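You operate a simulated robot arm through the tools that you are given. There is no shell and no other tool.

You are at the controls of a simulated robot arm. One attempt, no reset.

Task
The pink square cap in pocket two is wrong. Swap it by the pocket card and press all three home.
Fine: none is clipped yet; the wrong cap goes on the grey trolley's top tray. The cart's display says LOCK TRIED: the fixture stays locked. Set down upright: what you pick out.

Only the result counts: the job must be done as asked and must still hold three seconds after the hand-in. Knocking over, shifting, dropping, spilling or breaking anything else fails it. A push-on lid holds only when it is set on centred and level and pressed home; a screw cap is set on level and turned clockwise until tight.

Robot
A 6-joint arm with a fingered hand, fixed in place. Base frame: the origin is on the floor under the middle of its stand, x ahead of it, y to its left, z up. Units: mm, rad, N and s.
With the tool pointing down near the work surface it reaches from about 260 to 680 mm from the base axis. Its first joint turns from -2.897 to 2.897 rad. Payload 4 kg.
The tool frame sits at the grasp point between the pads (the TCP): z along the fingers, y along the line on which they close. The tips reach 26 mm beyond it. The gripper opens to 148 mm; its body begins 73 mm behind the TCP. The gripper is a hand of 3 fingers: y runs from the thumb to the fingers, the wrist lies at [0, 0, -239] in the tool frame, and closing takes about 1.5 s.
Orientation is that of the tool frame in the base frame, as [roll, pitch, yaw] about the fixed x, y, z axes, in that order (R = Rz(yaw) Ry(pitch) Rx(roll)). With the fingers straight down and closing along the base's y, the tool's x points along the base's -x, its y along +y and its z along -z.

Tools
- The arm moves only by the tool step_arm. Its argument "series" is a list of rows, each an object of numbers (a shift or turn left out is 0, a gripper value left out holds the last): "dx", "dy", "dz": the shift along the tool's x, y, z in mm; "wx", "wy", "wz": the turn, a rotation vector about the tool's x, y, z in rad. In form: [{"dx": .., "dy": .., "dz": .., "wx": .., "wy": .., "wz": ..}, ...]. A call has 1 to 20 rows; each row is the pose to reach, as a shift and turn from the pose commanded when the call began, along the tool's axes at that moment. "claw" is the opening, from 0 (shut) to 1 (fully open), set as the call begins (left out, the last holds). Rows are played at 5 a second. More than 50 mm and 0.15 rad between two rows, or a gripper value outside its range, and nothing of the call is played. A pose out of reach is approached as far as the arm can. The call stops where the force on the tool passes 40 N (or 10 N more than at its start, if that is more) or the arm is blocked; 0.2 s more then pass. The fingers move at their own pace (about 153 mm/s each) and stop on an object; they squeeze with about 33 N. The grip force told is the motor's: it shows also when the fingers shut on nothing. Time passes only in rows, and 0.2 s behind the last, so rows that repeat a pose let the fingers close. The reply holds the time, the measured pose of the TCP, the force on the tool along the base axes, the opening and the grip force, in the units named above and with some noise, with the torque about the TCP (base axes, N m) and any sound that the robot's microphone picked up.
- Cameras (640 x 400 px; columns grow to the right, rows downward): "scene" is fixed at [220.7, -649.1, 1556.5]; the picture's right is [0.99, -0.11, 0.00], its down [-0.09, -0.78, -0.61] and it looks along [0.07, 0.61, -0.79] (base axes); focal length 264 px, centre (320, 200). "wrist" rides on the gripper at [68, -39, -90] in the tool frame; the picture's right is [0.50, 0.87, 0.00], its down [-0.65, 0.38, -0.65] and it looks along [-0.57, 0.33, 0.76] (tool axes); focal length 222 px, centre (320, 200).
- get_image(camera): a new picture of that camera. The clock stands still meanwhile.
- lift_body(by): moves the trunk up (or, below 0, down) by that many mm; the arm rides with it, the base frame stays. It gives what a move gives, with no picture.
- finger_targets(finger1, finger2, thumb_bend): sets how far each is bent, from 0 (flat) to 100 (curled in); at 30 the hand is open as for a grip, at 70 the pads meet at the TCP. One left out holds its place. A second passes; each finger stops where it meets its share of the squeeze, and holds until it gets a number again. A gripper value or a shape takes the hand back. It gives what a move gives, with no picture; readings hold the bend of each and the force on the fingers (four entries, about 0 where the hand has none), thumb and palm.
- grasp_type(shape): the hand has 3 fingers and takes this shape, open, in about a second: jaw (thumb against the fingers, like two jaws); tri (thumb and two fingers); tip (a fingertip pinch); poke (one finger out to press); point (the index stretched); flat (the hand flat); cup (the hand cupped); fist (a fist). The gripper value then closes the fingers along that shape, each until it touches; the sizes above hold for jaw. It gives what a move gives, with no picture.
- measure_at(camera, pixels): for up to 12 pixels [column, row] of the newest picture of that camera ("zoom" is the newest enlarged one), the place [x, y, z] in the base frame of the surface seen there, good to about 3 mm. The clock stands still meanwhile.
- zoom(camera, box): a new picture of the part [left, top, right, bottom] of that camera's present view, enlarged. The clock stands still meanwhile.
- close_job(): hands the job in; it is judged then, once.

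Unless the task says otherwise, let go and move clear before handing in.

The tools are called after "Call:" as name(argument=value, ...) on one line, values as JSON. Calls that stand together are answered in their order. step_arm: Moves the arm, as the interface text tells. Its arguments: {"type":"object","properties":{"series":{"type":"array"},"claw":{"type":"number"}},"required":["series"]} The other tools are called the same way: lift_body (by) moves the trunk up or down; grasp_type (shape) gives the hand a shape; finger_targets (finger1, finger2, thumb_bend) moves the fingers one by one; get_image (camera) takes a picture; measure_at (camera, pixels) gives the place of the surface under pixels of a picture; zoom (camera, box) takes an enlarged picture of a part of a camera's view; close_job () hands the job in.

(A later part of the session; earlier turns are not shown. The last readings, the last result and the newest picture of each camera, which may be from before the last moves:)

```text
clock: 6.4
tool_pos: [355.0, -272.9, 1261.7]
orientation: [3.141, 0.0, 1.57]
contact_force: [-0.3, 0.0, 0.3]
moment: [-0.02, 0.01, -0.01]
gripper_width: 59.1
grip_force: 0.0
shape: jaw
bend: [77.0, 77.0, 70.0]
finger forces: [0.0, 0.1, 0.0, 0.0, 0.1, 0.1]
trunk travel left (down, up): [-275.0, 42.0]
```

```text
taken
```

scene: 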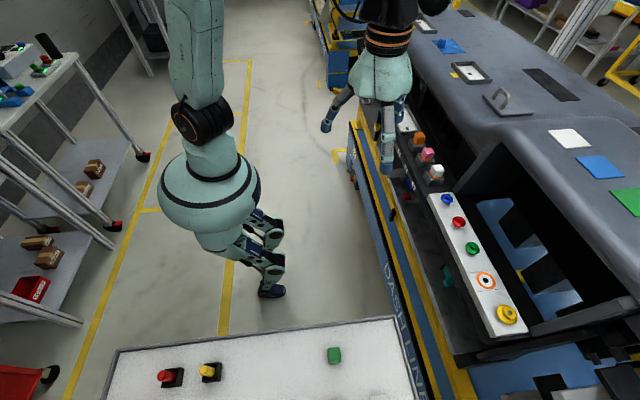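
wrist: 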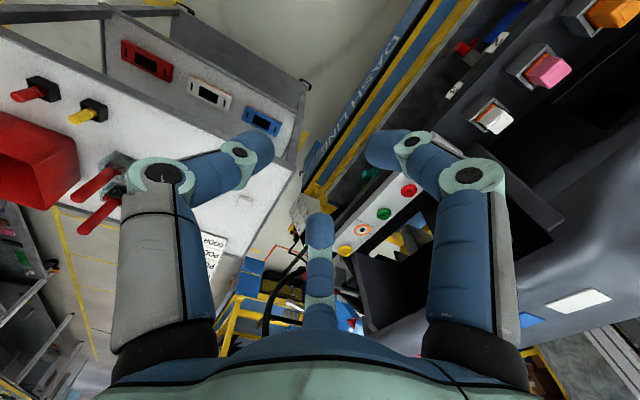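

The fingers are at 59 mm opening with yaw 1.57. I'll measure their tips and the caps in this picture.

Call:
measure_at(camera="wrist", pixels=[[262, 138], [268, 150], [250, 145], [225, 165], [375, 140], [372, 152], [395, 150], [320, 220], [320, 235], [165, 165], [470, 175], [440, 160]])

Call:
zoom(camera="wrist", box=[460, 0, 640, 140])

Call:
zoom(camera="scene", box=[330, 60, 430, 180])

```text
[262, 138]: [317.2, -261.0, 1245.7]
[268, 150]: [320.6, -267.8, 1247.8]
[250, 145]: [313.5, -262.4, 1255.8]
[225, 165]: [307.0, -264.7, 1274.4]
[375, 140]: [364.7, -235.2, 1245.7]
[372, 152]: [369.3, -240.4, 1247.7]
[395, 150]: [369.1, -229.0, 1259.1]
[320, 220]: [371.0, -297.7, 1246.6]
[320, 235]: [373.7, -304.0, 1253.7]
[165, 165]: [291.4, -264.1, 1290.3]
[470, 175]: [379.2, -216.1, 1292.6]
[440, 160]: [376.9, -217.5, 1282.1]
```

```text
2.86 times, centred on (550, 70) of wrist
```

zoom: 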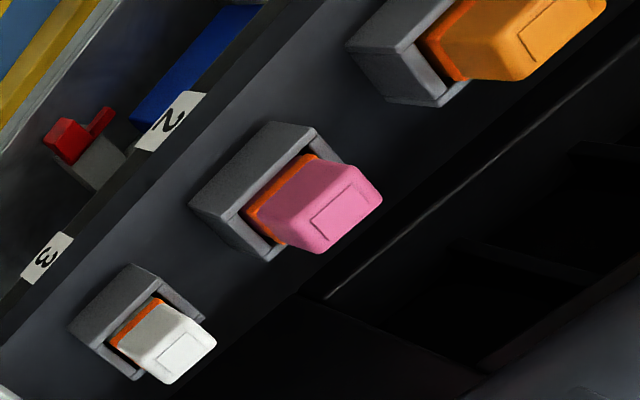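

```text
3.33 times, centred on (380, 120) of scene
```

zoom: 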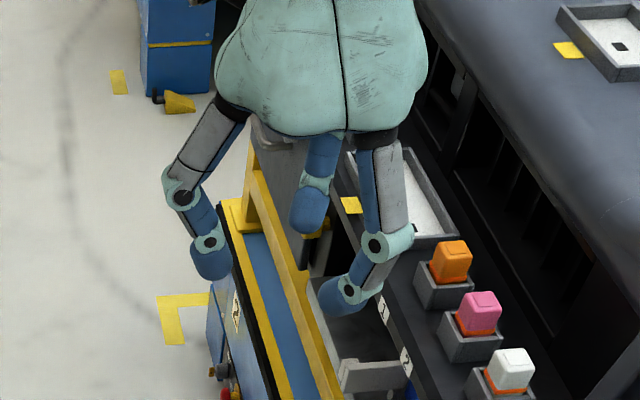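

Tips clear r≈34 mm at this opening with the lowest points about 15–20 mm below the TCP. I'll move over the pink cap, staying about 90 mm above it, and look down from there.

Call:
step_arm(series=[{"dx": 22, "dy": 34}, {"dx": 44, "dy": 68}, {"dx": 66, "dy": 102}, {"dx": 88, "dy": 136}, {"dx": 110, "dy": 170}, {"dx": 133, "dy": 205}, {"dx": 156, "dy": 240}, {"dx": 156, "dy": 240, "dz": 40}, {"dx": 156, "dy": 240, "dz": 80}, {"dx": 156, "dy": 240, "dz": 120}])

Call:
get_image(camera="wrist")

Call:
get_image(camera="scene")

```text
clock: 8.6
tool_pos: [596.2, -117.9, 1138.4]
orientation: [3.14, 0.0, 1.568]
contact_force: [-0.3, 0.2, -1.2]
moment: [-0.02, -0.01, 0.01]
gripper_width: 59.2
grip_force: 0.0
shape: jaw
bend: [77.0, 77.0, 70.0]
finger forces: [0.1, 0.0, 0.0, 0.0, 0.0, 0.0]
out of reach, approached as far as the arm can: row 7
trunk travel left (down, up): [-275.0, 42.0]
```

```text
taken
```

wrist: 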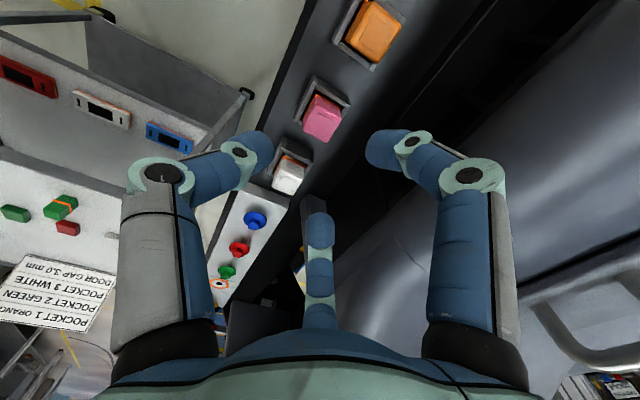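

```text
taken
```

scene: 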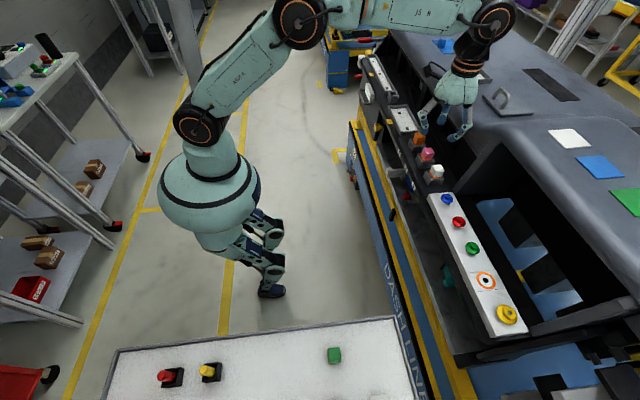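

The pink cap is at wrist (321, 118), white at (290, 175), orange at (373, 32). I'll zoom in and measure their tops and the socket rims from this nearer camera.

Call:
zoom(camera="wrist", box=[270, 60, 390, 210])

Call:
zoom(camera="wrist", box=[290, 70, 360, 150])

```text
2.67 times, centred on (330, 135) of wrist
```

zoom: 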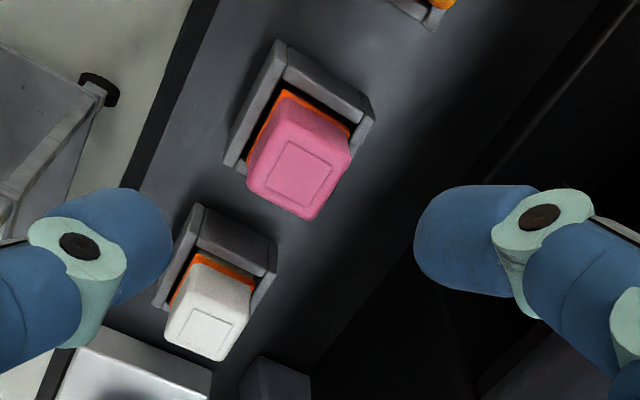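

```text
5.00 times, centred on (325, 110) of wrist
```

zoom: 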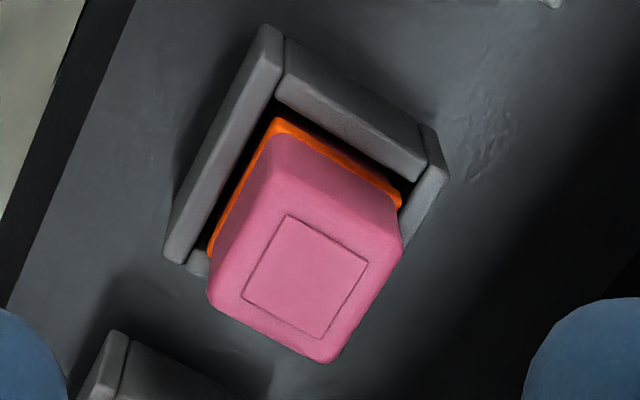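

The recess on the pink top is centred at zoom (306, 277). I'll measure it and the socket wall tops.

Call:
measure_at(camera="zoom", pixels=[[306, 277], [287, 215], [367, 263], [325, 338], [245, 292], [300, 270], [312, 284], [265, 40], [185, 245], [290, 60], [410, 165], [435, 150]])

Call:
measure_at(camera="zoom", pixels=[[306, 250], [280, 277], [330, 277], [306, 300], [272, 50], [240, 120], [210, 190], [320, 80], [350, 110], [380, 135], [440, 165], [300, 290]])

```text
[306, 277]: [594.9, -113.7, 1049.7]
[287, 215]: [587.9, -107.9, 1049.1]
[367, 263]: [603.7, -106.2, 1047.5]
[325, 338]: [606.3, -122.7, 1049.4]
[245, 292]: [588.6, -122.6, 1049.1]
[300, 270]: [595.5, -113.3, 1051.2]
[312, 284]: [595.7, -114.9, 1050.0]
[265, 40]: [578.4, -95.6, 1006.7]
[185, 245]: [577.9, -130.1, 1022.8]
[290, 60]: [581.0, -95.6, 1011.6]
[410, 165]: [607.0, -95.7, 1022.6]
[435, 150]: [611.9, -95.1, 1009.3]
```

```text
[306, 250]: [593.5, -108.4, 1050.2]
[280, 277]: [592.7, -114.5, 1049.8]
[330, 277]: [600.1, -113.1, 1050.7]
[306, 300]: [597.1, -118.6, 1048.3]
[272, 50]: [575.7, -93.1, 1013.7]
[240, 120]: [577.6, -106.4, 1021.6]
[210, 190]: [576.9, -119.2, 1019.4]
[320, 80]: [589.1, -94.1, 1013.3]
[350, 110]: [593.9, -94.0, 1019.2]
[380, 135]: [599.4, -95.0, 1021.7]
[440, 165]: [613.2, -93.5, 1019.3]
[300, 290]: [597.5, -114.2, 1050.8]
```

The pink top centre averages about (595.5, -115.5, 1050), square to the axes, and the socket walls agree (x 577–613). I'll re-read the pose with two null moves to average out the noise.

Call:
step_arm(series=[{"dx": 0}, {"dx": 0}])

Call:
step_arm(series=[{"dx": 0}])

Call:
step_arm(series=[{"dx": 0}])

Call:
zoom(camera="wrist", box=[260, 140, 330, 210])

Call:
measure_at(camera="zoom", pixels=[[290, 180], [300, 190], [280, 170], [310, 200], [270, 190], [290, 200]])

Call:
zoom(camera="wrist", box=[340, 0, 410, 70])

Call:
measure_at(camera="zoom", pixels=[[320, 180], [330, 190], [310, 170], [340, 200], [300, 190], [320, 200]])

```text
clock: 9.2
tool_pos: [596.1, -119.4, 1137.9]
orientation: [3.141, 0.001, 1.568]
contact_force: [-0.1, 0.0, 0.3]
moment: [-0.01, 0.01, -0.01]
gripper_width: 58.9
grip_force: 0.0
shape: jaw
bend: [77.0, 77.0, 70.0]
finger forces: [0.0, 0.0, 0.0, 0.1, 0.1, 0.1]
trunk travel left (down, up): [-275.0, 42.0]
```

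```text
clock: 9.6
tool_pos: [595.4, -119.6, 1138.3]
orientation: [-3.141, -0.001, 1.568]
contact_force: [-0.2, 0.3, 0.1]
moment: [0.0, 0.01, 0.0]
gripper_width: 59.0
grip_force: 0.1
shape: jaw
bend: [77.0, 77.0, 70.0]
finger forces: [0.1, 0.0, 0.0, 0.0, 0.0, 0.0]
trunk travel left (down, up): [-275.0, 42.0]
```

```text
clock: 10.0
tool_pos: [595.9, -118.9, 1139.0]
orientation: [3.141, 0.0, 1.568]
contact_force: [-0.1, 0.1, 0.1]
moment: [-0.01, -0.02, -0.02]
gripper_width: 58.9
grip_force: 0.1
shape: jaw
bend: [77.0, 77.0, 70.0]
finger forces: [0.0, 0.0, 0.0, 0.0, 0.0, 0.0]
trunk travel left (down, up): [-275.0, 42.0]
```

```text
5.71 times, centred on (295, 175) of wrist
```

zoom: 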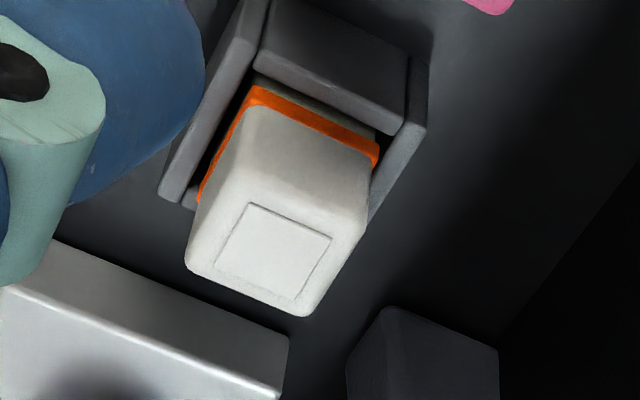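

```text
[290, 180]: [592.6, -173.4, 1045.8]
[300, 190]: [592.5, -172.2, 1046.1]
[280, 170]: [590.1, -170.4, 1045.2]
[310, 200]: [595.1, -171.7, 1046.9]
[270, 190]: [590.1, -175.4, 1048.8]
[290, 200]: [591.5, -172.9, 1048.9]
```

```text
5.71 times, centred on (375, 35) of wrist
```

zoom: 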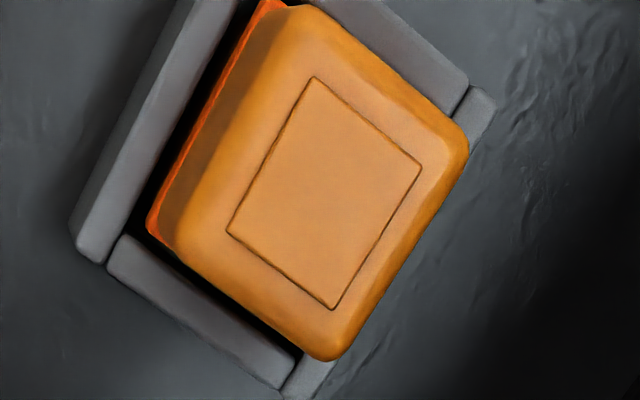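

```text
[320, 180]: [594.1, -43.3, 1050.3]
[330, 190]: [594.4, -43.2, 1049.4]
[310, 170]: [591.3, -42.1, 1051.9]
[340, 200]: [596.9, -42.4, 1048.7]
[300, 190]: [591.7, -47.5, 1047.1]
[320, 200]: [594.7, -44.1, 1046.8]
```

The pose reads steadily at (595.9, -119.0, 1138.4), a few mm off the commanded one from the out-of-reach row. I'll descend 50 mm (tips still above the cap top) and re-read before correcting x, y.

Call:
step_arm(series=[{"dz": 25}, {"dz": 50}, {"dz": 50}, {"dz": 50}])

Call:
step_arm(series=[{"dx": 0}])

Call:
get_image(camera="wrist")

```text
clock: 11.0
tool_pos: [596.0, -117.9, 1088.0]
orientation: [-3.141, 0.0, 1.571]
contact_force: [0.6, 0.0, 0.2]
moment: [0.01, -0.03, 0.06]
gripper_width: 58.9
grip_force: 0.1
shape: jaw
bend: [77.0, 77.0, 70.0]
finger forces: [0.0, 0.0, 0.0, 0.0, 0.0, 0.0]
trunk travel left (down, up): [-275.0, 42.0]
```

```text
clock: 11.4
tool_pos: [595.6, -117.0, 1088.2]
orientation: [3.141, 0.001, 1.568]
contact_force: [1.0, -0.2, 0.5]
moment: [0.0, 0.0, -0.03]
gripper_width: 59.3
grip_force: 0.0
shape: jaw
bend: [77.0, 77.0, 70.0]
finger forces: [0.1, 0.0, 0.0, 0.0, 0.0, 0.0]
trunk travel left (down, up): [-275.0, 42.0]
```

```text
taken
```

wrist: 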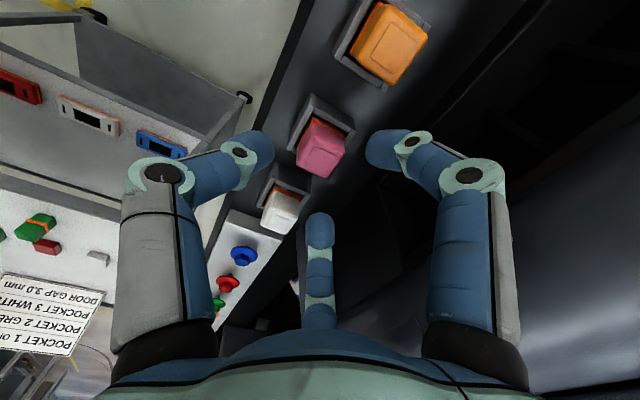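

Pose now reads (595.8, -117.5, 1088.1), so I need about +2 mm in y to centre on the cap. I'll correct and descend to z≈1060, then check the picture.

Call:
step_arm(series=[{"dx": 2, "dy": -0.3}, {"dx": 2, "dy": -0.3, "dz": 14}, {"dx": 2, "dy": -0.3, "dz": 28}, {"dx": 2, "dy": -0.3, "dz": 28}])

Call:
step_arm(series=[{"dx": 0}])

Call:
zoom(camera="wrist", box=[220, 110, 420, 260])

Call:
zoom(camera="scene", box=[390, 100, 490, 200])

```text
clock: 12.4
tool_pos: [596.6, -114.1, 1062.1]
orientation: [-3.141, -0.001, 1.569]
contact_force: [-0.3, 0.3, -0.1]
moment: [0.03, -0.01, 0.0]
gripper_width: 58.9
grip_force: 0.1
shape: jaw
bend: [77.0, 77.0, 70.0]
finger forces: [0.0, 0.1, 0.0, 0.0, 0.1, 0.1]
trunk travel left (down, up): [-275.0, 42.0]
```

```text
clock: 12.8
tool_pos: [596.3, -114.9, 1060.2]
orientation: [-3.14, 0.0, 1.569]
contact_force: [0.1, 0.3, 0.4]
moment: [-0.01, -0.04, -0.03]
gripper_width: 59.2
grip_force: 0.1
shape: jaw
bend: [77.0, 77.0, 70.0]
finger forces: [0.0, 0.0, 0.1, 0.0, 0.0, 0.0]
trunk travel left (down, up): [-275.0, 42.0]
```

```text
2.67 times, centred on (320, 185) of wrist
```

zoom: 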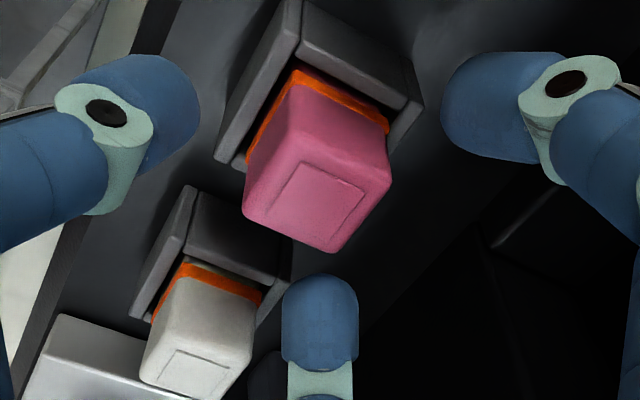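

```text
4.00 times, centred on (440, 150) of scene
```

zoom: 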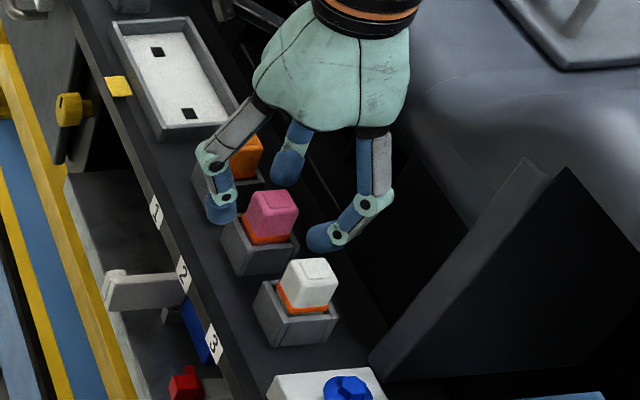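

The pink cap sits centred among the open fingers (zoom (320, 150)) and the white cap clears the nearest finger. I'll descend 9 mm and close gently.

Call:
step_arm(series=[{"dz": 5}, {"dz": 9}, {"dz": 9}])

Call:
step_arm(series=[{"dx": 0}, {"dx": 0}, {"dx": 0}, {"dx": 0}, {"dx": 0}, {"dx": 0}, {"dx": 0}], claw=0.0)

Call:
zoom(camera="wrist", box=[220, 110, 420, 260])

Call:
zoom(camera="scene", box=[390, 100, 490, 200])

```text
clock: 13.6
tool_pos: [595.0, -115.0, 1053.1]
orientation: [3.141, 0.0, 1.569]
contact_force: [-0.1, -0.3, -1.0]
moment: [-0.01, -0.02, -0.01]
gripper_width: 59.2
grip_force: 0.1
shape: jaw
bend: [77.0, 77.0, 70.0]
finger forces: [0.0, 0.0, 0.1, 0.0, 0.1, 0.0]
trunk travel left (down, up): [-275.0, 42.0]
```

```text
clock: 15.2
tool_pos: [595.6, -114.5, 1054.5]
orientation: [-3.141, 0.0, 1.57]
contact_force: [-0.3, -0.2, 0.5]
moment: [-0.02, -0.02, 0.01]
gripper_width: 23.2
grip_force: 32.8
shape: jaw
bend: [75.0, 75.0, 70.0]
finger forces: [25.9, 26.1, 0.1, 0.0, 28.7, 0.1]
trunk travel left (down, up): [-275.0, 42.0]
```

```text
2.67 times, centred on (320, 185) of wrist
```

zoom: 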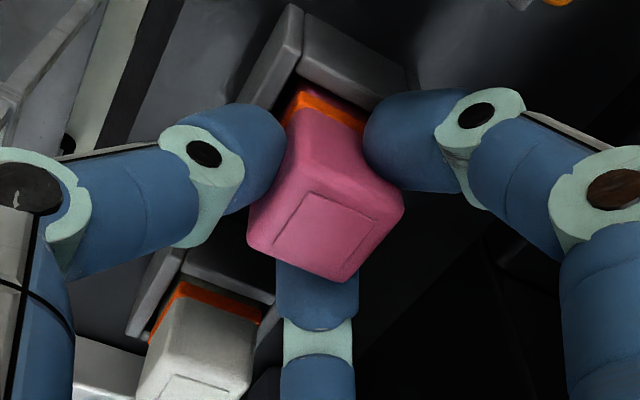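

```text
4.00 times, centred on (440, 150) of scene
```

zoom: 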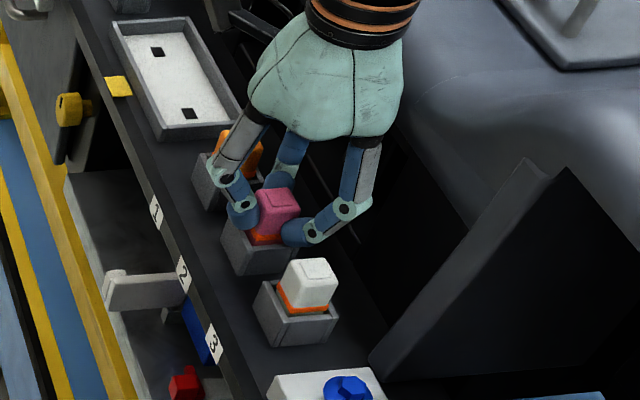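

The grip holds with about 26 N on each finger, opening 23 mm. I'll lift slowly by 40 mm and check the cap follows upright.

Call:
step_arm(series=[{"dz": -5}, {"dz": -10}, {"dz": -20}, {"dz": -30}, {"dz": -40}])

Call:
zoom(camera="wrist", box=[220, 110, 420, 260])

Call:
zoom(camera="scene", box=[400, 110, 460, 190])

```text
clock: 16.4
tool_pos: [597.4, -114.7, 1094.3]
orientation: [3.14, 0.0, 1.569]
contact_force: [0.7, 0.4, -0.1]
moment: [-0.02, 0.0, 0.02]
gripper_width: 23.1
grip_force: 32.8
shape: jaw
bend: [75.0, 75.0, 70.0]
finger forces: [26.0, 26.0, 0.0, 0.0, 28.7, 0.0]
trunk travel left (down, up): [-275.0, 42.0]
```

```text
2.67 times, centred on (320, 185) of wrist
```

zoom: 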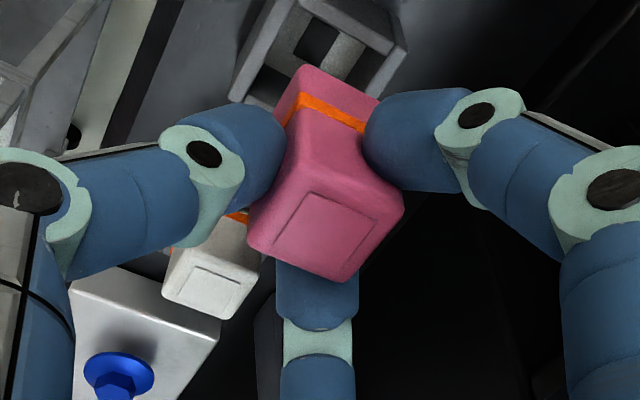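

```text
5.00 times, centred on (430, 150) of scene
```

zoom: 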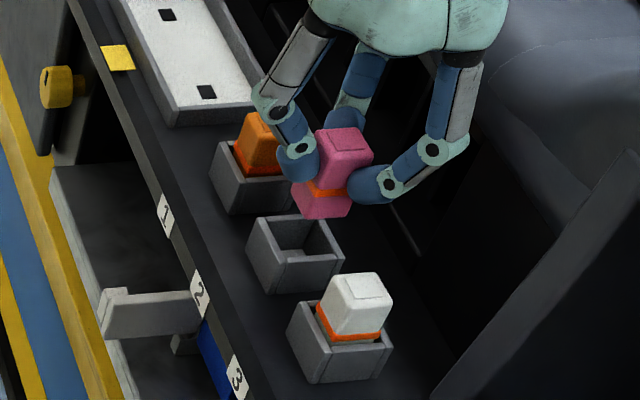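

The pink cap is out and upright, and the empty socket is visible at scene zoom (297, 255). I'll raise it and carry it along a straight line to above a free spot on the trolley tray near (140, -555).

Call:
step_arm(series=[{"dz": -30}, {"dz": -60}, {"dx": -22, "dy": -35, "dz": -60}, {"dx": -50, "dy": -75, "dz": -60}, {"dx": -80, "dy": -112, "dz": -60}, {"dx": -112, "dy": -148, "dz": -60}, {"dx": -146, "dy": -182, "dz": -60}, {"dx": -180, "dy": -216, "dz": -60}, {"dx": -214, "dy": -250, "dz": -60}, {"dx": -248, "dy": -284, "dz": -60}, {"dx": -282, "dy": -318, "dz": -60}, {"dx": -316, "dy": -352, "dz": -60}, {"dx": -350, "dy": -386, "dz": -60}, {"dx": -384, "dy": -420, "dz": -60}, {"dx": -414, "dy": -440, "dz": -60}, {"dx": -441, "dy": -454, "dz": -60}, {"dx": -441, "dy": -454, "dz": -60}])

Call:
get_image(camera="scene")

Call:
get_image(camera="wrist")

```text
clock: 20.0
tool_pos: [140.1, -555.2, 1156.1]
orientation: [3.142, 0.0, 1.57]
contact_force: [0.7, 1.0, 0.1]
moment: [0.0, -0.03, 0.0]
gripper_width: 22.4
grip_force: 33.4
shape: jaw
bend: [75.0, 75.0, 70.0]
finger forces: [25.9, 26.1, 0.0, 0.1, 28.1, 0.0]
trunk travel left (down, up): [-275.0, 42.0]
```

```text
taken
```

scene: 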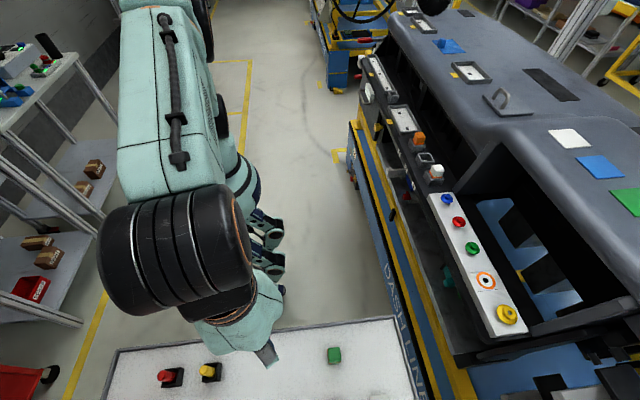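

```text
taken
```

wrist: 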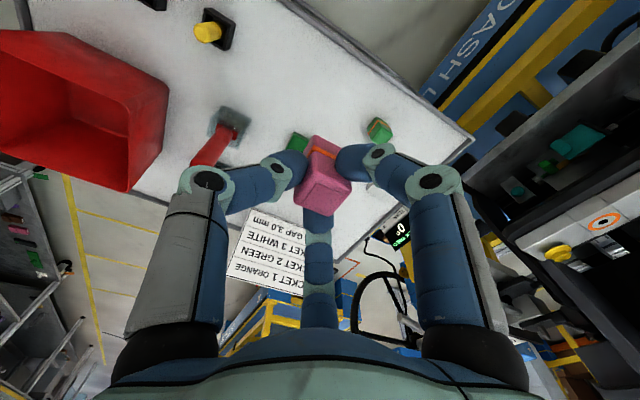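

The hand is above the tray with the cap still held; nearby items are a red lever at wrist (215, 140), a green tile (298, 140), and the green cap (380, 130). I'll measure those clearances and, with the hand away, the empty socket in the scene view.

Call:
measure_at(camera="wrist", pixels=[[205, 150], [235, 118], [215, 120], [298, 140], [380, 130], [250, 60], [300, 60], [210, 30], [300, 100], [165, 100], [370, 145], [330, 90]])

Call:
zoom(camera="scene", box=[416, 144, 440, 172])

```text
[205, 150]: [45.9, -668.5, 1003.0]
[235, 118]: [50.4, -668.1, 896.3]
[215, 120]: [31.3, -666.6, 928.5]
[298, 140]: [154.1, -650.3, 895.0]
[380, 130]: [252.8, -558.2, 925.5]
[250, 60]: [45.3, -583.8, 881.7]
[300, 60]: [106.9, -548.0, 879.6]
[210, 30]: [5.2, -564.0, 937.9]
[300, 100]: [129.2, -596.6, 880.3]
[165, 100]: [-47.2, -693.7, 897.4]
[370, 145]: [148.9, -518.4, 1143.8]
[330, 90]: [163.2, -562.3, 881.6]
```

```text
14.29 times, centred on (428, 158) of scene
```

zoom: 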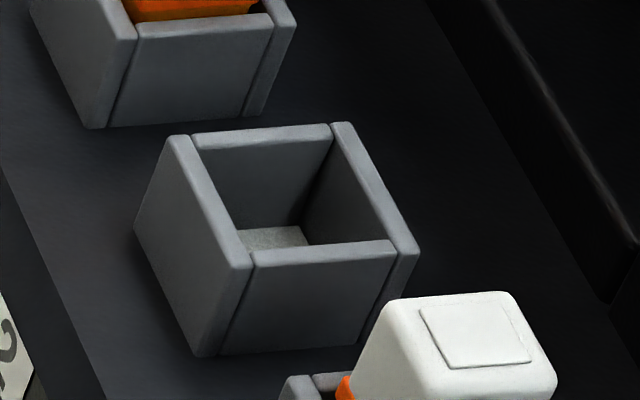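

The empty socket shows clearly with four walls and a floor at zoom (275, 237). I'll measure its walls and floor.

Call:
measure_at(camera="zoom", pixels=[[180, 142], [208, 200], [236, 258], [344, 130], [372, 185], [402, 245], [230, 137], [290, 132], [290, 257], [350, 251], [275, 237], [260, 240]])

Call:
measure_at(camera="zoom", pixels=[[190, 165], [220, 228], [355, 150], [387, 215], [260, 137], [310, 132], [320, 254], [265, 260], [285, 235], [250, 235], [295, 242], [270, 247]])

```text
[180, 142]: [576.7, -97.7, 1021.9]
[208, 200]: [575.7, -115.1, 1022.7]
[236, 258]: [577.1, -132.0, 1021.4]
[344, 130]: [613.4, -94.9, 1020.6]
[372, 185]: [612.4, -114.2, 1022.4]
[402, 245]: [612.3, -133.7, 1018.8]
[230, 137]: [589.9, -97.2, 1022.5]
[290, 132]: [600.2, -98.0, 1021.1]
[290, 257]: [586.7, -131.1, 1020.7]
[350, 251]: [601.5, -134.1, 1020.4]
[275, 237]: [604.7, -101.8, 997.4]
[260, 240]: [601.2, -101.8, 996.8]
```

```text
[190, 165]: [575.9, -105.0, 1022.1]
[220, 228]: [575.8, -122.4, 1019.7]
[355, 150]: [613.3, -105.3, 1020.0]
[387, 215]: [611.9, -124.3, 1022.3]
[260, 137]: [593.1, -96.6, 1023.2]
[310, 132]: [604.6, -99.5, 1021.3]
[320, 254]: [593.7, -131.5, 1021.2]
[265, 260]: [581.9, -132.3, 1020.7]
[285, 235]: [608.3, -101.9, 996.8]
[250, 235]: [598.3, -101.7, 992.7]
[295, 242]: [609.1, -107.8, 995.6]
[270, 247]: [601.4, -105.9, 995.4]
```

The socket centre comes out at (594.5, -114.9), rim z≈1021.3, floor z≈996. Surroundings at the set-down spot are clear by over 100 mm, so I'll descend to TCP z≈945 (cap bottom about 15 mm above the tray).

Call:
step_arm(series=[{"dz": 40}, {"dz": 80}, {"dz": 120}, {"dz": 160}, {"dz": 190}, {"dz": 209}, {"dz": 209}])

Call:
step_arm(series=[{"dx": 0}])

Call:
get_image(camera="wrist")

Call:
zoom(camera="wrist", box=[240, 100, 400, 240])

```text
clock: 21.6
tool_pos: [140.3, -556.4, 944.8]
orientation: [3.141, 0.0, 1.569]
contact_force: [0.0, 0.2, -0.8]
moment: [-0.04, 0.01, -0.01]
gripper_width: 22.3
grip_force: 32.9
shape: jaw
bend: [75.0, 75.0, 69.0]
finger forces: [25.9, 26.3, 0.0, 0.0, 27.5, 0.0]
trunk travel left (down, up): [-275.0, 42.0]
```

```text
clock: 22.0
tool_pos: [140.8, -555.1, 945.3]
orientation: [3.141, 0.001, 1.57]
contact_force: [0.7, -0.5, -0.6]
moment: [0.0, 0.02, 0.01]
gripper_width: 22.2
grip_force: 33.1
shape: jaw
bend: [75.0, 75.0, 69.0]
finger forces: [25.9, 26.3, 0.1, 0.1, 27.5, 0.0]
trunk travel left (down, up): [-275.0, 42.0]
```

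```text
taken
```

wrist: 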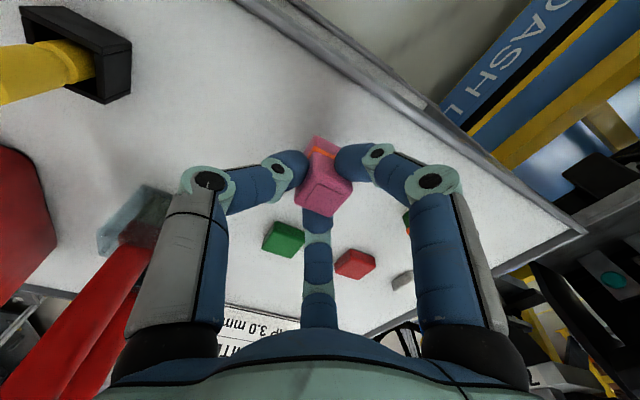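

```text
2.86 times, centred on (320, 170) of wrist
```

zoom: 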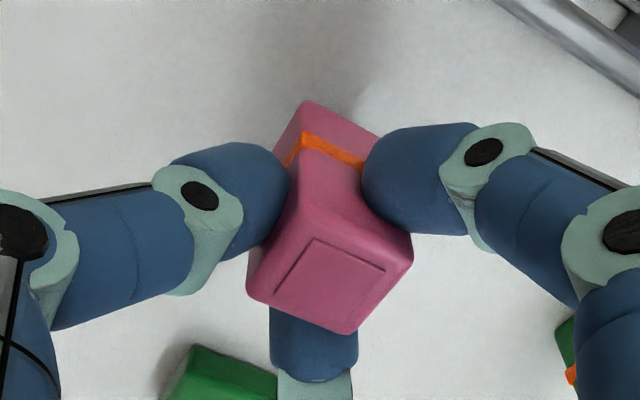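

The cap is still held about upright 15 mm over the tray. I'll measure its top for level and bottom corner height before lowering.

Call:
measure_at(camera="zoom", pixels=[[318, 240], [380, 270], [345, 320], [277, 288], [330, 280], [305, 260], [360, 290], [310, 115], [350, 140], [300, 125], [305, 180], [330, 200]])

Call:
measure_at(camera="zoom", pixels=[[320, 245], [375, 270], [343, 315], [282, 285], [335, 285], [300, 275], [350, 260], [320, 300], [315, 250], [370, 280], [290, 290], [340, 300]])

```text
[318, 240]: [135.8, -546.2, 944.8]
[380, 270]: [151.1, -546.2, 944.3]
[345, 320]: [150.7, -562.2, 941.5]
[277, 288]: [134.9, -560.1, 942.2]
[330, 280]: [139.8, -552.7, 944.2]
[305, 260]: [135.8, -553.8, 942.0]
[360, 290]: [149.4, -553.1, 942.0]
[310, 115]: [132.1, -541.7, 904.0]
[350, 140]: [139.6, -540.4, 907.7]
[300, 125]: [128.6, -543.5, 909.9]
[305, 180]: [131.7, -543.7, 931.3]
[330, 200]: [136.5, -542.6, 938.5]
```

```text
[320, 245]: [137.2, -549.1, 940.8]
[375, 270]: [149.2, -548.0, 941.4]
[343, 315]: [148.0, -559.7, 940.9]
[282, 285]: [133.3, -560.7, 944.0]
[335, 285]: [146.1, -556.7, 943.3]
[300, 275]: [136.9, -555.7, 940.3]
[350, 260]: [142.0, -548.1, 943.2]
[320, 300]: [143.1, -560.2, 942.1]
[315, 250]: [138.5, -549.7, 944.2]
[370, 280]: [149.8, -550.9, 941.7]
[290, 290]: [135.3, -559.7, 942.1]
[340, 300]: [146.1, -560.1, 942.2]
```

The top reads level at z≈942.5, so the bottom is about 16 mm above the tray. I'll lower 13 mm, then creep until contact.

Call:
step_arm(series=[{"dz": 6}, {"dz": 11}, {"dz": 13}, {"dz": 13}])

Call:
step_arm(series=[{"dz": 1}, {"dz": 1.5}])

Call:
step_arm(series=[{"dz": 0.5}, {"dz": 1}])

```text
clock: 23.0
tool_pos: [141.0, -556.8, 931.4]
orientation: [3.141, 0.0, 1.568]
contact_force: [0.1, 0.0, 0.3]
moment: [0.0, 0.0, 0.04]
gripper_width: 22.4
grip_force: 32.7
shape: jaw
bend: [75.0, 75.0, 69.0]
finger forces: [25.9, 26.3, 0.1, 0.0, 27.6, 0.0]
trunk travel left (down, up): [-275.0, 42.0]
```

```text
clock: 23.6
tool_pos: [140.6, -554.9, 930.2]
orientation: [3.141, 0.001, 1.568]
contact_force: [1.0, 0.0, 0.0]
moment: [0.02, 0.0, 0.01]
gripper_width: 22.2
grip_force: 32.7
shape: jaw
bend: [75.0, 75.0, 69.0]
finger forces: [25.9, 26.3, 0.1, 0.1, 27.6, 0.1]
trunk travel left (down, up): [-275.0, 42.0]
```

```text
clock: 24.2
tool_pos: [140.7, -555.5, 929.9]
orientation: [-3.141, 0.0, 1.568]
contact_force: [0.9, 0.1, -0.7]
moment: [0.02, -0.02, 0.02]
gripper_width: 22.5
grip_force: 33.1
shape: jaw
bend: [75.0, 75.0, 69.0]
finger forces: [25.9, 26.4, 0.1, 0.0, 27.5, 0.0]
trunk travel left (down, up): [-275.0, 42.0]
```

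No contact yet at TCP z≈929.6 (forces are near zero). I'll keep creeping down in 1 mm steps.

Call:
step_arm(series=[{"dz": 0.5}, {"dz": 1}])

Call:
step_arm(series=[{"dz": 0.5}, {"dz": 1}])

Call:
zoom(camera="wrist", box=[260, 110, 380, 200])

```text
clock: 24.8
tool_pos: [141.8, -555.9, 928.3]
orientation: [3.141, -0.001, 1.569]
contact_force: [0.3, -0.1, 1.3]
moment: [0.0, 0.0, 0.04]
gripper_width: 22.1
grip_force: 33.3
shape: jaw
bend: [75.0, 75.0, 69.0]
finger forces: [25.9, 26.4, 0.0, 0.0, 27.8, 0.0]
trunk travel left (down, up): [-275.0, 42.0]
```

```text
clock: 25.4
tool_pos: [140.2, -554.7, 929.3]
orientation: [3.14, 0.002, 1.57]
contact_force: [0.5, -0.7, 4.6]
moment: [-0.03, -0.06, 0.0]
gripper_width: 22.2
grip_force: 32.7
shape: jaw
bend: [75.0, 75.0, 69.0]
finger forces: [26.3, 27.3, 0.1, 0.0, 28.4, 0.1]
trunk travel left (down, up): [-275.0, 42.0]
```

```text
4.44 times, centred on (320, 155) of wrist
```

zoom: 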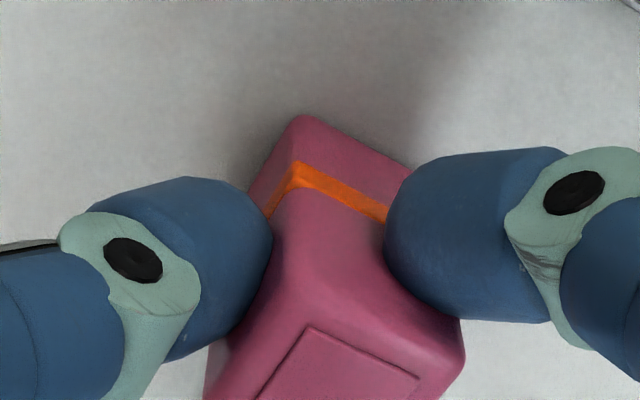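

A contact force of 4.6 N shows the cap rests on the tray. I'll open to 0.4 and check that it stands.

Call:
step_arm(series=[{"dx": 0}, {"dx": 0}, {"dx": 0}, {"dx": 0}], claw=0.4)

Call:
zoom(camera="wrist", box=[220, 90, 420, 230])

```text
clock: 26.4
tool_pos: [141.1, -555.6, 928.2]
orientation: [3.141, 0.001, 1.57]
contact_force: [0.8, -0.4, -0.4]
moment: [-0.04, 0.01, 0.0]
gripper_width: 58.6
grip_force: 0.0
shape: jaw
bend: [77.0, 77.0, 70.0]
finger forces: [0.0, 0.0, 0.1, 0.1, 0.0, 0.1]
trunk travel left (down, up): [-275.0, 42.0]
```

```text
2.86 times, centred on (320, 160) of wrist
```

zoom: 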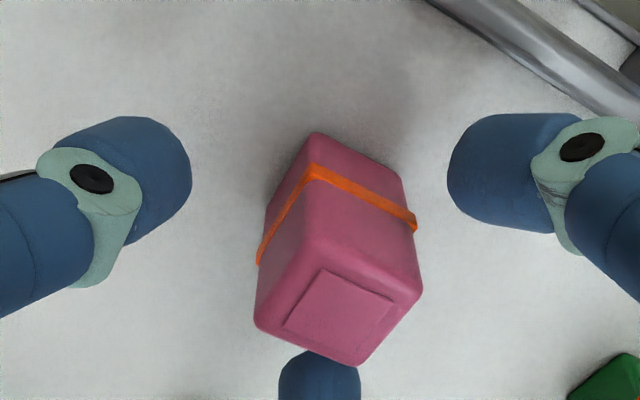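

Pink stands upright on the tray. I'll rise straight up 90 mm, then move over the green cap at about (260, -568).

Call:
step_arm(series=[{"dz": -15}, {"dz": -45}, {"dz": -90}, {"dz": -90, "dy": 40, "dx": -4}, {"dz": -90, "dy": 80, "dx": -8}, {"dz": -90, "dy": 119, "dx": -12}, {"dz": -90, "dy": 119, "dx": -12}])

Call:
step_arm(series=[{"dx": 0}])

Call:
get_image(camera="wrist")

Call:
get_image(camera="scene")

```text
clock: 28.0
tool_pos: [261.0, -566.9, 1014.0]
orientation: [3.14, -0.001, 1.567]
contact_force: [-0.4, 0.7, 0.4]
moment: [0.01, 0.0, 0.03]
gripper_width: 59.1
grip_force: 0.1
shape: jaw
bend: [77.0, 77.0, 70.0]
finger forces: [0.0, 0.1, 0.0, 0.0, 0.0, 0.0]
trunk travel left (down, up): [-275.0, 42.0]
```

```text
clock: 28.4
tool_pos: [260.2, -565.3, 1013.9]
orientation: [-3.141, 0.0, 1.569]
contact_force: [-0.4, -0.4, 0.1]
moment: [0.05, -0.03, 0.03]
gripper_width: 58.9
grip_force: 0.0
shape: jaw
bend: [77.0, 77.0, 70.0]
finger forces: [0.0, 0.0, 0.1, 0.1, 0.0, 0.0]
trunk travel left (down, up): [-275.0, 42.0]
```

```text
taken
```

wrist: 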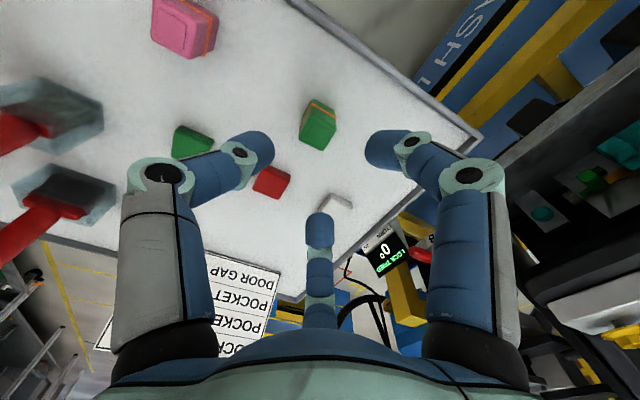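

```text
taken
```

scene: 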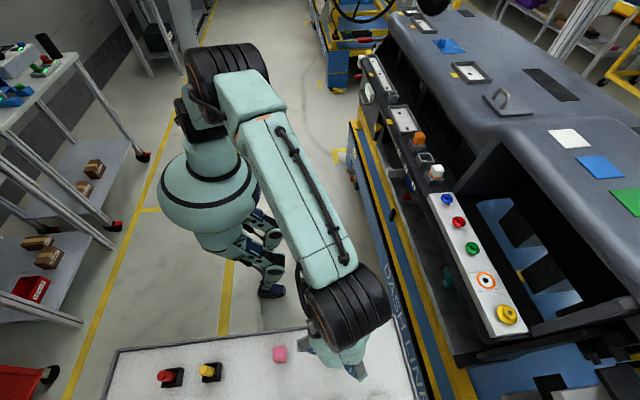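

Green cap is at wrist (318, 125) and pink stands at (183, 28). I'll zoom and measure the green cap's top.

Call:
zoom(camera="wrist", box=[285, 85, 355, 165])

```text
5.00 times, centred on (320, 125) of wrist
```

zoom: 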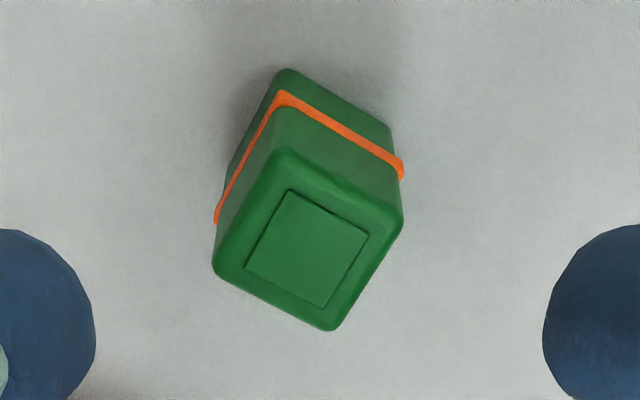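

The recess corners are at zoom (290, 190), (368, 235), (325, 307), (247, 262). I'll measure around its centre (307, 248).

Call:
measure_at(camera="zoom", pixels=[[307, 248], [290, 192], [366, 235], [325, 305], [249, 262], [300, 240], [314, 256], [300, 256], [314, 240], [307, 230], [307, 266], [330, 248]])

Call:
measure_at(camera="zoom", pixels=[[307, 248], [291, 196], [362, 235], [324, 301], [253, 262], [302, 242], [312, 254], [302, 254], [312, 242], [305, 248], [309, 248], [285, 248]])

```text
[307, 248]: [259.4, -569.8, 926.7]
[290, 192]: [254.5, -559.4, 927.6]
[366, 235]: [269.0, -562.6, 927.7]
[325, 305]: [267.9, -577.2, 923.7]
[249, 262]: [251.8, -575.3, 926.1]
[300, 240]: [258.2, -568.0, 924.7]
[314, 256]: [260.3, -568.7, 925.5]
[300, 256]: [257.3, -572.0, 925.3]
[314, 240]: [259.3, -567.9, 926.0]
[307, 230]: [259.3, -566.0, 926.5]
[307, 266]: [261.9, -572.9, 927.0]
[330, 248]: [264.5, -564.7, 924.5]
```

```text
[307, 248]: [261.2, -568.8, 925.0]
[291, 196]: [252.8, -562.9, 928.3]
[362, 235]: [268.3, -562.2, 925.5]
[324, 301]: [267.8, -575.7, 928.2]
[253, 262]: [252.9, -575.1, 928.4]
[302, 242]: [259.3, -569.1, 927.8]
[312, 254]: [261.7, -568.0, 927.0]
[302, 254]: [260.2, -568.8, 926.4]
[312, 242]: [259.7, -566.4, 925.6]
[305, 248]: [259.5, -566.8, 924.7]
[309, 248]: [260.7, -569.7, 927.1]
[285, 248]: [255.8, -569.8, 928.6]
```

The green cap's top centre is (260.3, -568.7, 926.4), square to the axes. I'll shift about −2.5 mm in y and descend 60 mm, then re-read before the last part.

Call:
step_arm(series=[{"dx": -2.5}, {"dx": -2.5, "dz": 30}, {"dx": -2.5, "dz": 60}, {"dx": -2.5, "dz": 60}])

Call:
step_arm(series=[{"dx": 0}])

Call:
step_arm(series=[{"dx": 0}])

Call:
step_arm(series=[{"dx": 0}])

Call:
zoom(camera="wrist", box=[220, 90, 420, 230])

```text
clock: 29.4
tool_pos: [257.2, -569.2, 956.9]
orientation: [3.14, 0.0, 1.568]
contact_force: [-0.1, -0.4, -0.8]
moment: [0.0, 0.02, -0.02]
gripper_width: 59.0
grip_force: 0.1
shape: jaw
bend: [77.0, 77.0, 70.0]
finger forces: [0.0, 0.0, 0.0, 0.1, 0.0, 0.1]
trunk travel left (down, up): [-275.0, 42.0]
```

```text
clock: 29.8
tool_pos: [258.2, -569.8, 955.8]
orientation: [3.141, 0.0, 1.568]
contact_force: [-0.8, 0.3, -0.8]
moment: [-0.01, 0.02, 0.0]
gripper_width: 59.0
grip_force: 0.0
shape: jaw
bend: [77.0, 77.0, 70.0]
finger forces: [0.0, 0.0, 0.0, 0.1, 0.0, 0.1]
trunk travel left (down, up): [-275.0, 42.0]
```

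```text
clock: 30.2
tool_pos: [258.3, -570.5, 956.2]
orientation: [-3.141, -0.001, 1.57]
contact_force: [0.6, -0.1, -0.5]
moment: [-0.02, -0.05, 0.01]
gripper_width: 58.9
grip_force: 0.1
shape: jaw
bend: [77.0, 77.0, 70.0]
finger forces: [0.0, 0.1, 0.1, 0.0, 0.0, 0.0]
trunk travel left (down, up): [-275.0, 42.0]
```

```text
clock: 30.6
tool_pos: [257.6, -570.5, 957.2]
orientation: [3.141, 0.0, 1.566]
contact_force: [-1.0, 0.7, 0.0]
moment: [0.04, -0.02, 0.0]
gripper_width: 58.9
grip_force: 0.0
shape: jaw
bend: [77.0, 77.0, 70.0]
finger forces: [0.0, 0.0, 0.1, 0.0, 0.0, 0.0]
trunk travel left (down, up): [-275.0, 42.0]
```

```text
2.86 times, centred on (320, 160) of wrist
```

zoom: 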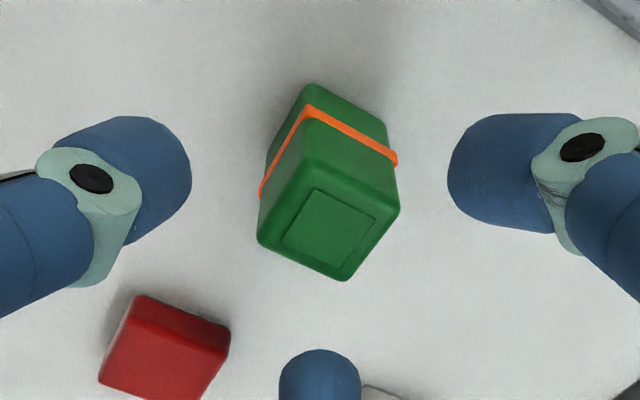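

The pose averages (257.8, -570.2, 956.5), so I'll correct by +2.5 in x and +1.5 in y while descending to z≈930, then close on the cap.

Call:
step_arm(series=[{"dx": 1.5, "dy": 2.5}, {"dx": 1.5, "dy": 2.5, "dz": 13}, {"dx": 1.5, "dy": 2.5, "dz": 26.5}, {"dx": 1.5, "dy": 2.5, "dz": 26.5}])

Call:
step_arm(series=[{"dx": 0}])

Call:
step_arm(series=[{"dx": 0}])

Call:
zoom(camera="wrist", box=[220, 90, 420, 230])

```text
clock: 31.6
tool_pos: [261.4, -569.9, 930.8]
orientation: [3.14, 0.001, 1.569]
contact_force: [-0.2, 0.7, -0.3]
moment: [-0.01, 0.0, 0.02]
gripper_width: 58.9
grip_force: 0.0
shape: jaw
bend: [77.0, 77.0, 70.0]
finger forces: [0.0, 0.1, 0.1, 0.0, 0.0, 0.0]
trunk travel left (down, up): [-275.0, 42.0]
```

```text
clock: 32.0
tool_pos: [261.5, -568.8, 931.6]
orientation: [3.139, 0.0, 1.569]
contact_force: [-0.2, -0.6, 0.8]
moment: [0.03, 0.0, -0.02]
gripper_width: 58.8
grip_force: 0.1
shape: jaw
bend: [77.0, 77.0, 70.0]
finger forces: [0.0, 0.0, 0.0, 0.0, 0.1, 0.0]
trunk travel left (down, up): [-275.0, 42.0]
```

```text
clock: 32.4
tool_pos: [260.9, -568.9, 930.4]
orientation: [3.142, -0.001, 1.568]
contact_force: [0.1, 0.2, -0.2]
moment: [0.01, 0.0, 0.03]
gripper_width: 58.7
grip_force: 0.1
shape: jaw
bend: [77.0, 77.0, 70.0]
finger forces: [0.0, 0.1, 0.0, 0.0, 0.0, 0.0]
trunk travel left (down, up): [-275.0, 42.0]
```

```text
2.86 times, centred on (320, 160) of wrist
```

zoom: 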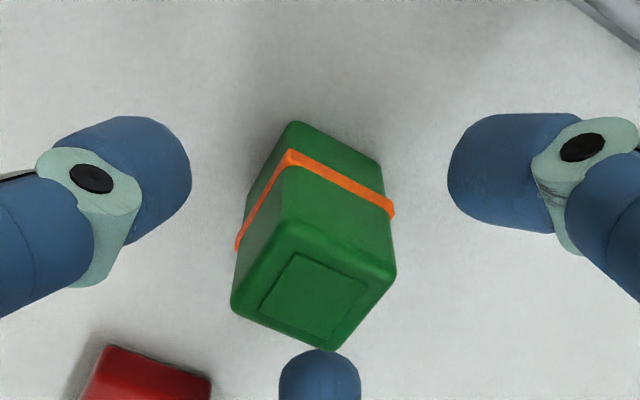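

The image places the green recess at wrist (317, 193), meaning the cap sits about 2 mm toward −x and 1 mm toward +y of the hand centre. I'll nudge by that and close.

Call:
step_arm(series=[{"dx": 1, "dy": -2}, {"dx": 1, "dy": -2}])

Call:
step_arm(series=[{"dx": 0}, {"dx": 0}, {"dx": 0}, {"dx": 0}, {"dx": 0}, {"dx": 0}, {"dx": 0}], claw=0.0)

Call:
zoom(camera="wrist", box=[220, 90, 420, 230])

```text
clock: 33.0
tool_pos: [259.3, -569.1, 929.6]
orientation: [-3.141, 0.001, 1.57]
contact_force: [-0.4, 0.7, -0.8]
moment: [-0.01, 0.0, 0.0]
gripper_width: 59.0
grip_force: 0.2
shape: jaw
bend: [77.0, 77.0, 70.0]
finger forces: [0.1, 0.0, 0.0, 0.0, 0.1, 0.0]
trunk travel left (down, up): [-275.0, 42.0]
```

```text
clock: 34.6
tool_pos: [259.6, -568.6, 931.3]
orientation: [3.14, 0.002, 1.568]
contact_force: [0.2, 0.3, 0.4]
moment: [0.0, 0.02, 0.02]
gripper_width: 22.9
grip_force: 32.4
shape: jaw
bend: [75.0, 75.0, 70.0]
finger forces: [25.8, 26.3, 0.1, 0.1, 28.7, 0.0]
trunk travel left (down, up): [-275.0, 42.0]
```

```text
2.86 times, centred on (320, 160) of wrist
```

zoom: 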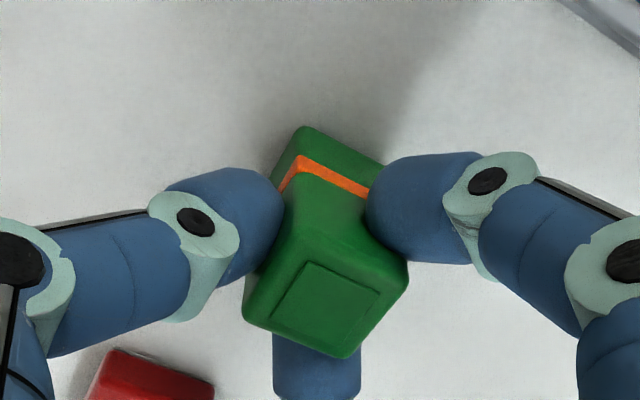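

The green cap is held with 26–29 N per finger, recess now at wrist (321, 196), nearly the same seat as pink had. I'll lift straight up 30 mm first, then to travel height and across to the pocket.

Call:
step_arm(series=[{"dz": -10}, {"dz": -30}, {"dz": -70}, {"dz": -115}, {"dz": -160}, {"dz": -205}, {"dz": -225}, {"dz": -225, "dx": 30, "dy": 22}, {"dz": -225, "dx": 66, "dy": 49}, {"dz": -225, "dx": 104, "dy": 77}, {"dz": -225, "dx": 142, "dy": 105}, {"dz": -225, "dx": 180, "dy": 133}, {"dz": -225, "dx": 218, "dy": 161}, {"dz": -225, "dx": 256, "dy": 189}, {"dz": -225, "dx": 294, "dy": 217}, {"dz": -225, "dx": 332, "dy": 245}, {"dz": -225, "dx": 370, "dy": 273}, {"dz": -225, "dx": 408, "dy": 301}, {"dz": -225, "dx": 440, "dy": 325}, {"dz": -225, "dx": 454, "dy": 335}])

Call:
step_arm(series=[{"dx": 0}, {"dx": 0}])

Call:
get_image(camera="wrist")

Call:
get_image(camera="scene")

```text
clock: 38.8
tool_pos: [595.0, -112.6, 1157.9]
orientation: [-3.141, -0.001, 1.57]
contact_force: [-0.1, -0.3, -0.4]
moment: [0.0, 0.0, 0.0]
gripper_width: 22.1
grip_force: 32.4
shape: jaw
bend: [75.0, 75.0, 69.0]
finger forces: [25.8, 26.5, 0.0, 0.0, 27.6, 0.0]
trunk travel left (down, up): [-275.0, 42.0]
```

```text
clock: 39.4
tool_pos: [594.2, -114.5, 1158.2]
orientation: [3.141, 0.0, 1.569]
contact_force: [-0.1, -0.1, -0.7]
moment: [-0.01, 0.04, 0.0]
gripper_width: 22.1
grip_force: 32.9
shape: jaw
bend: [75.0, 75.0, 69.0]
finger forces: [25.8, 26.5, 0.0, 0.0, 27.7, 0.0]
trunk travel left (down, up): [-275.0, 42.0]
```

```text
taken
```

wrist: 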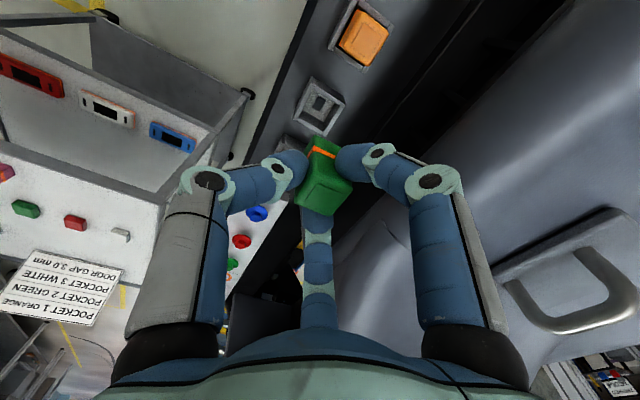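

```text
taken
```

scene: 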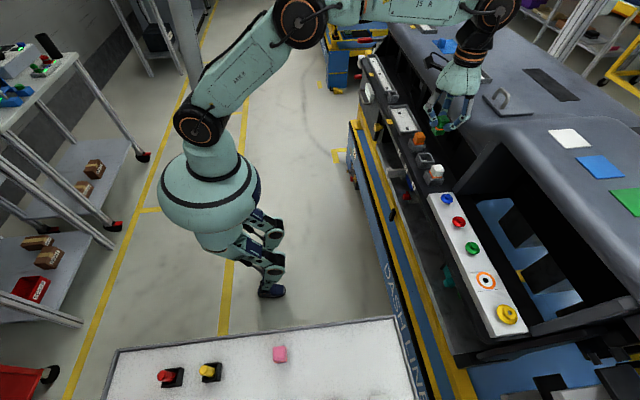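

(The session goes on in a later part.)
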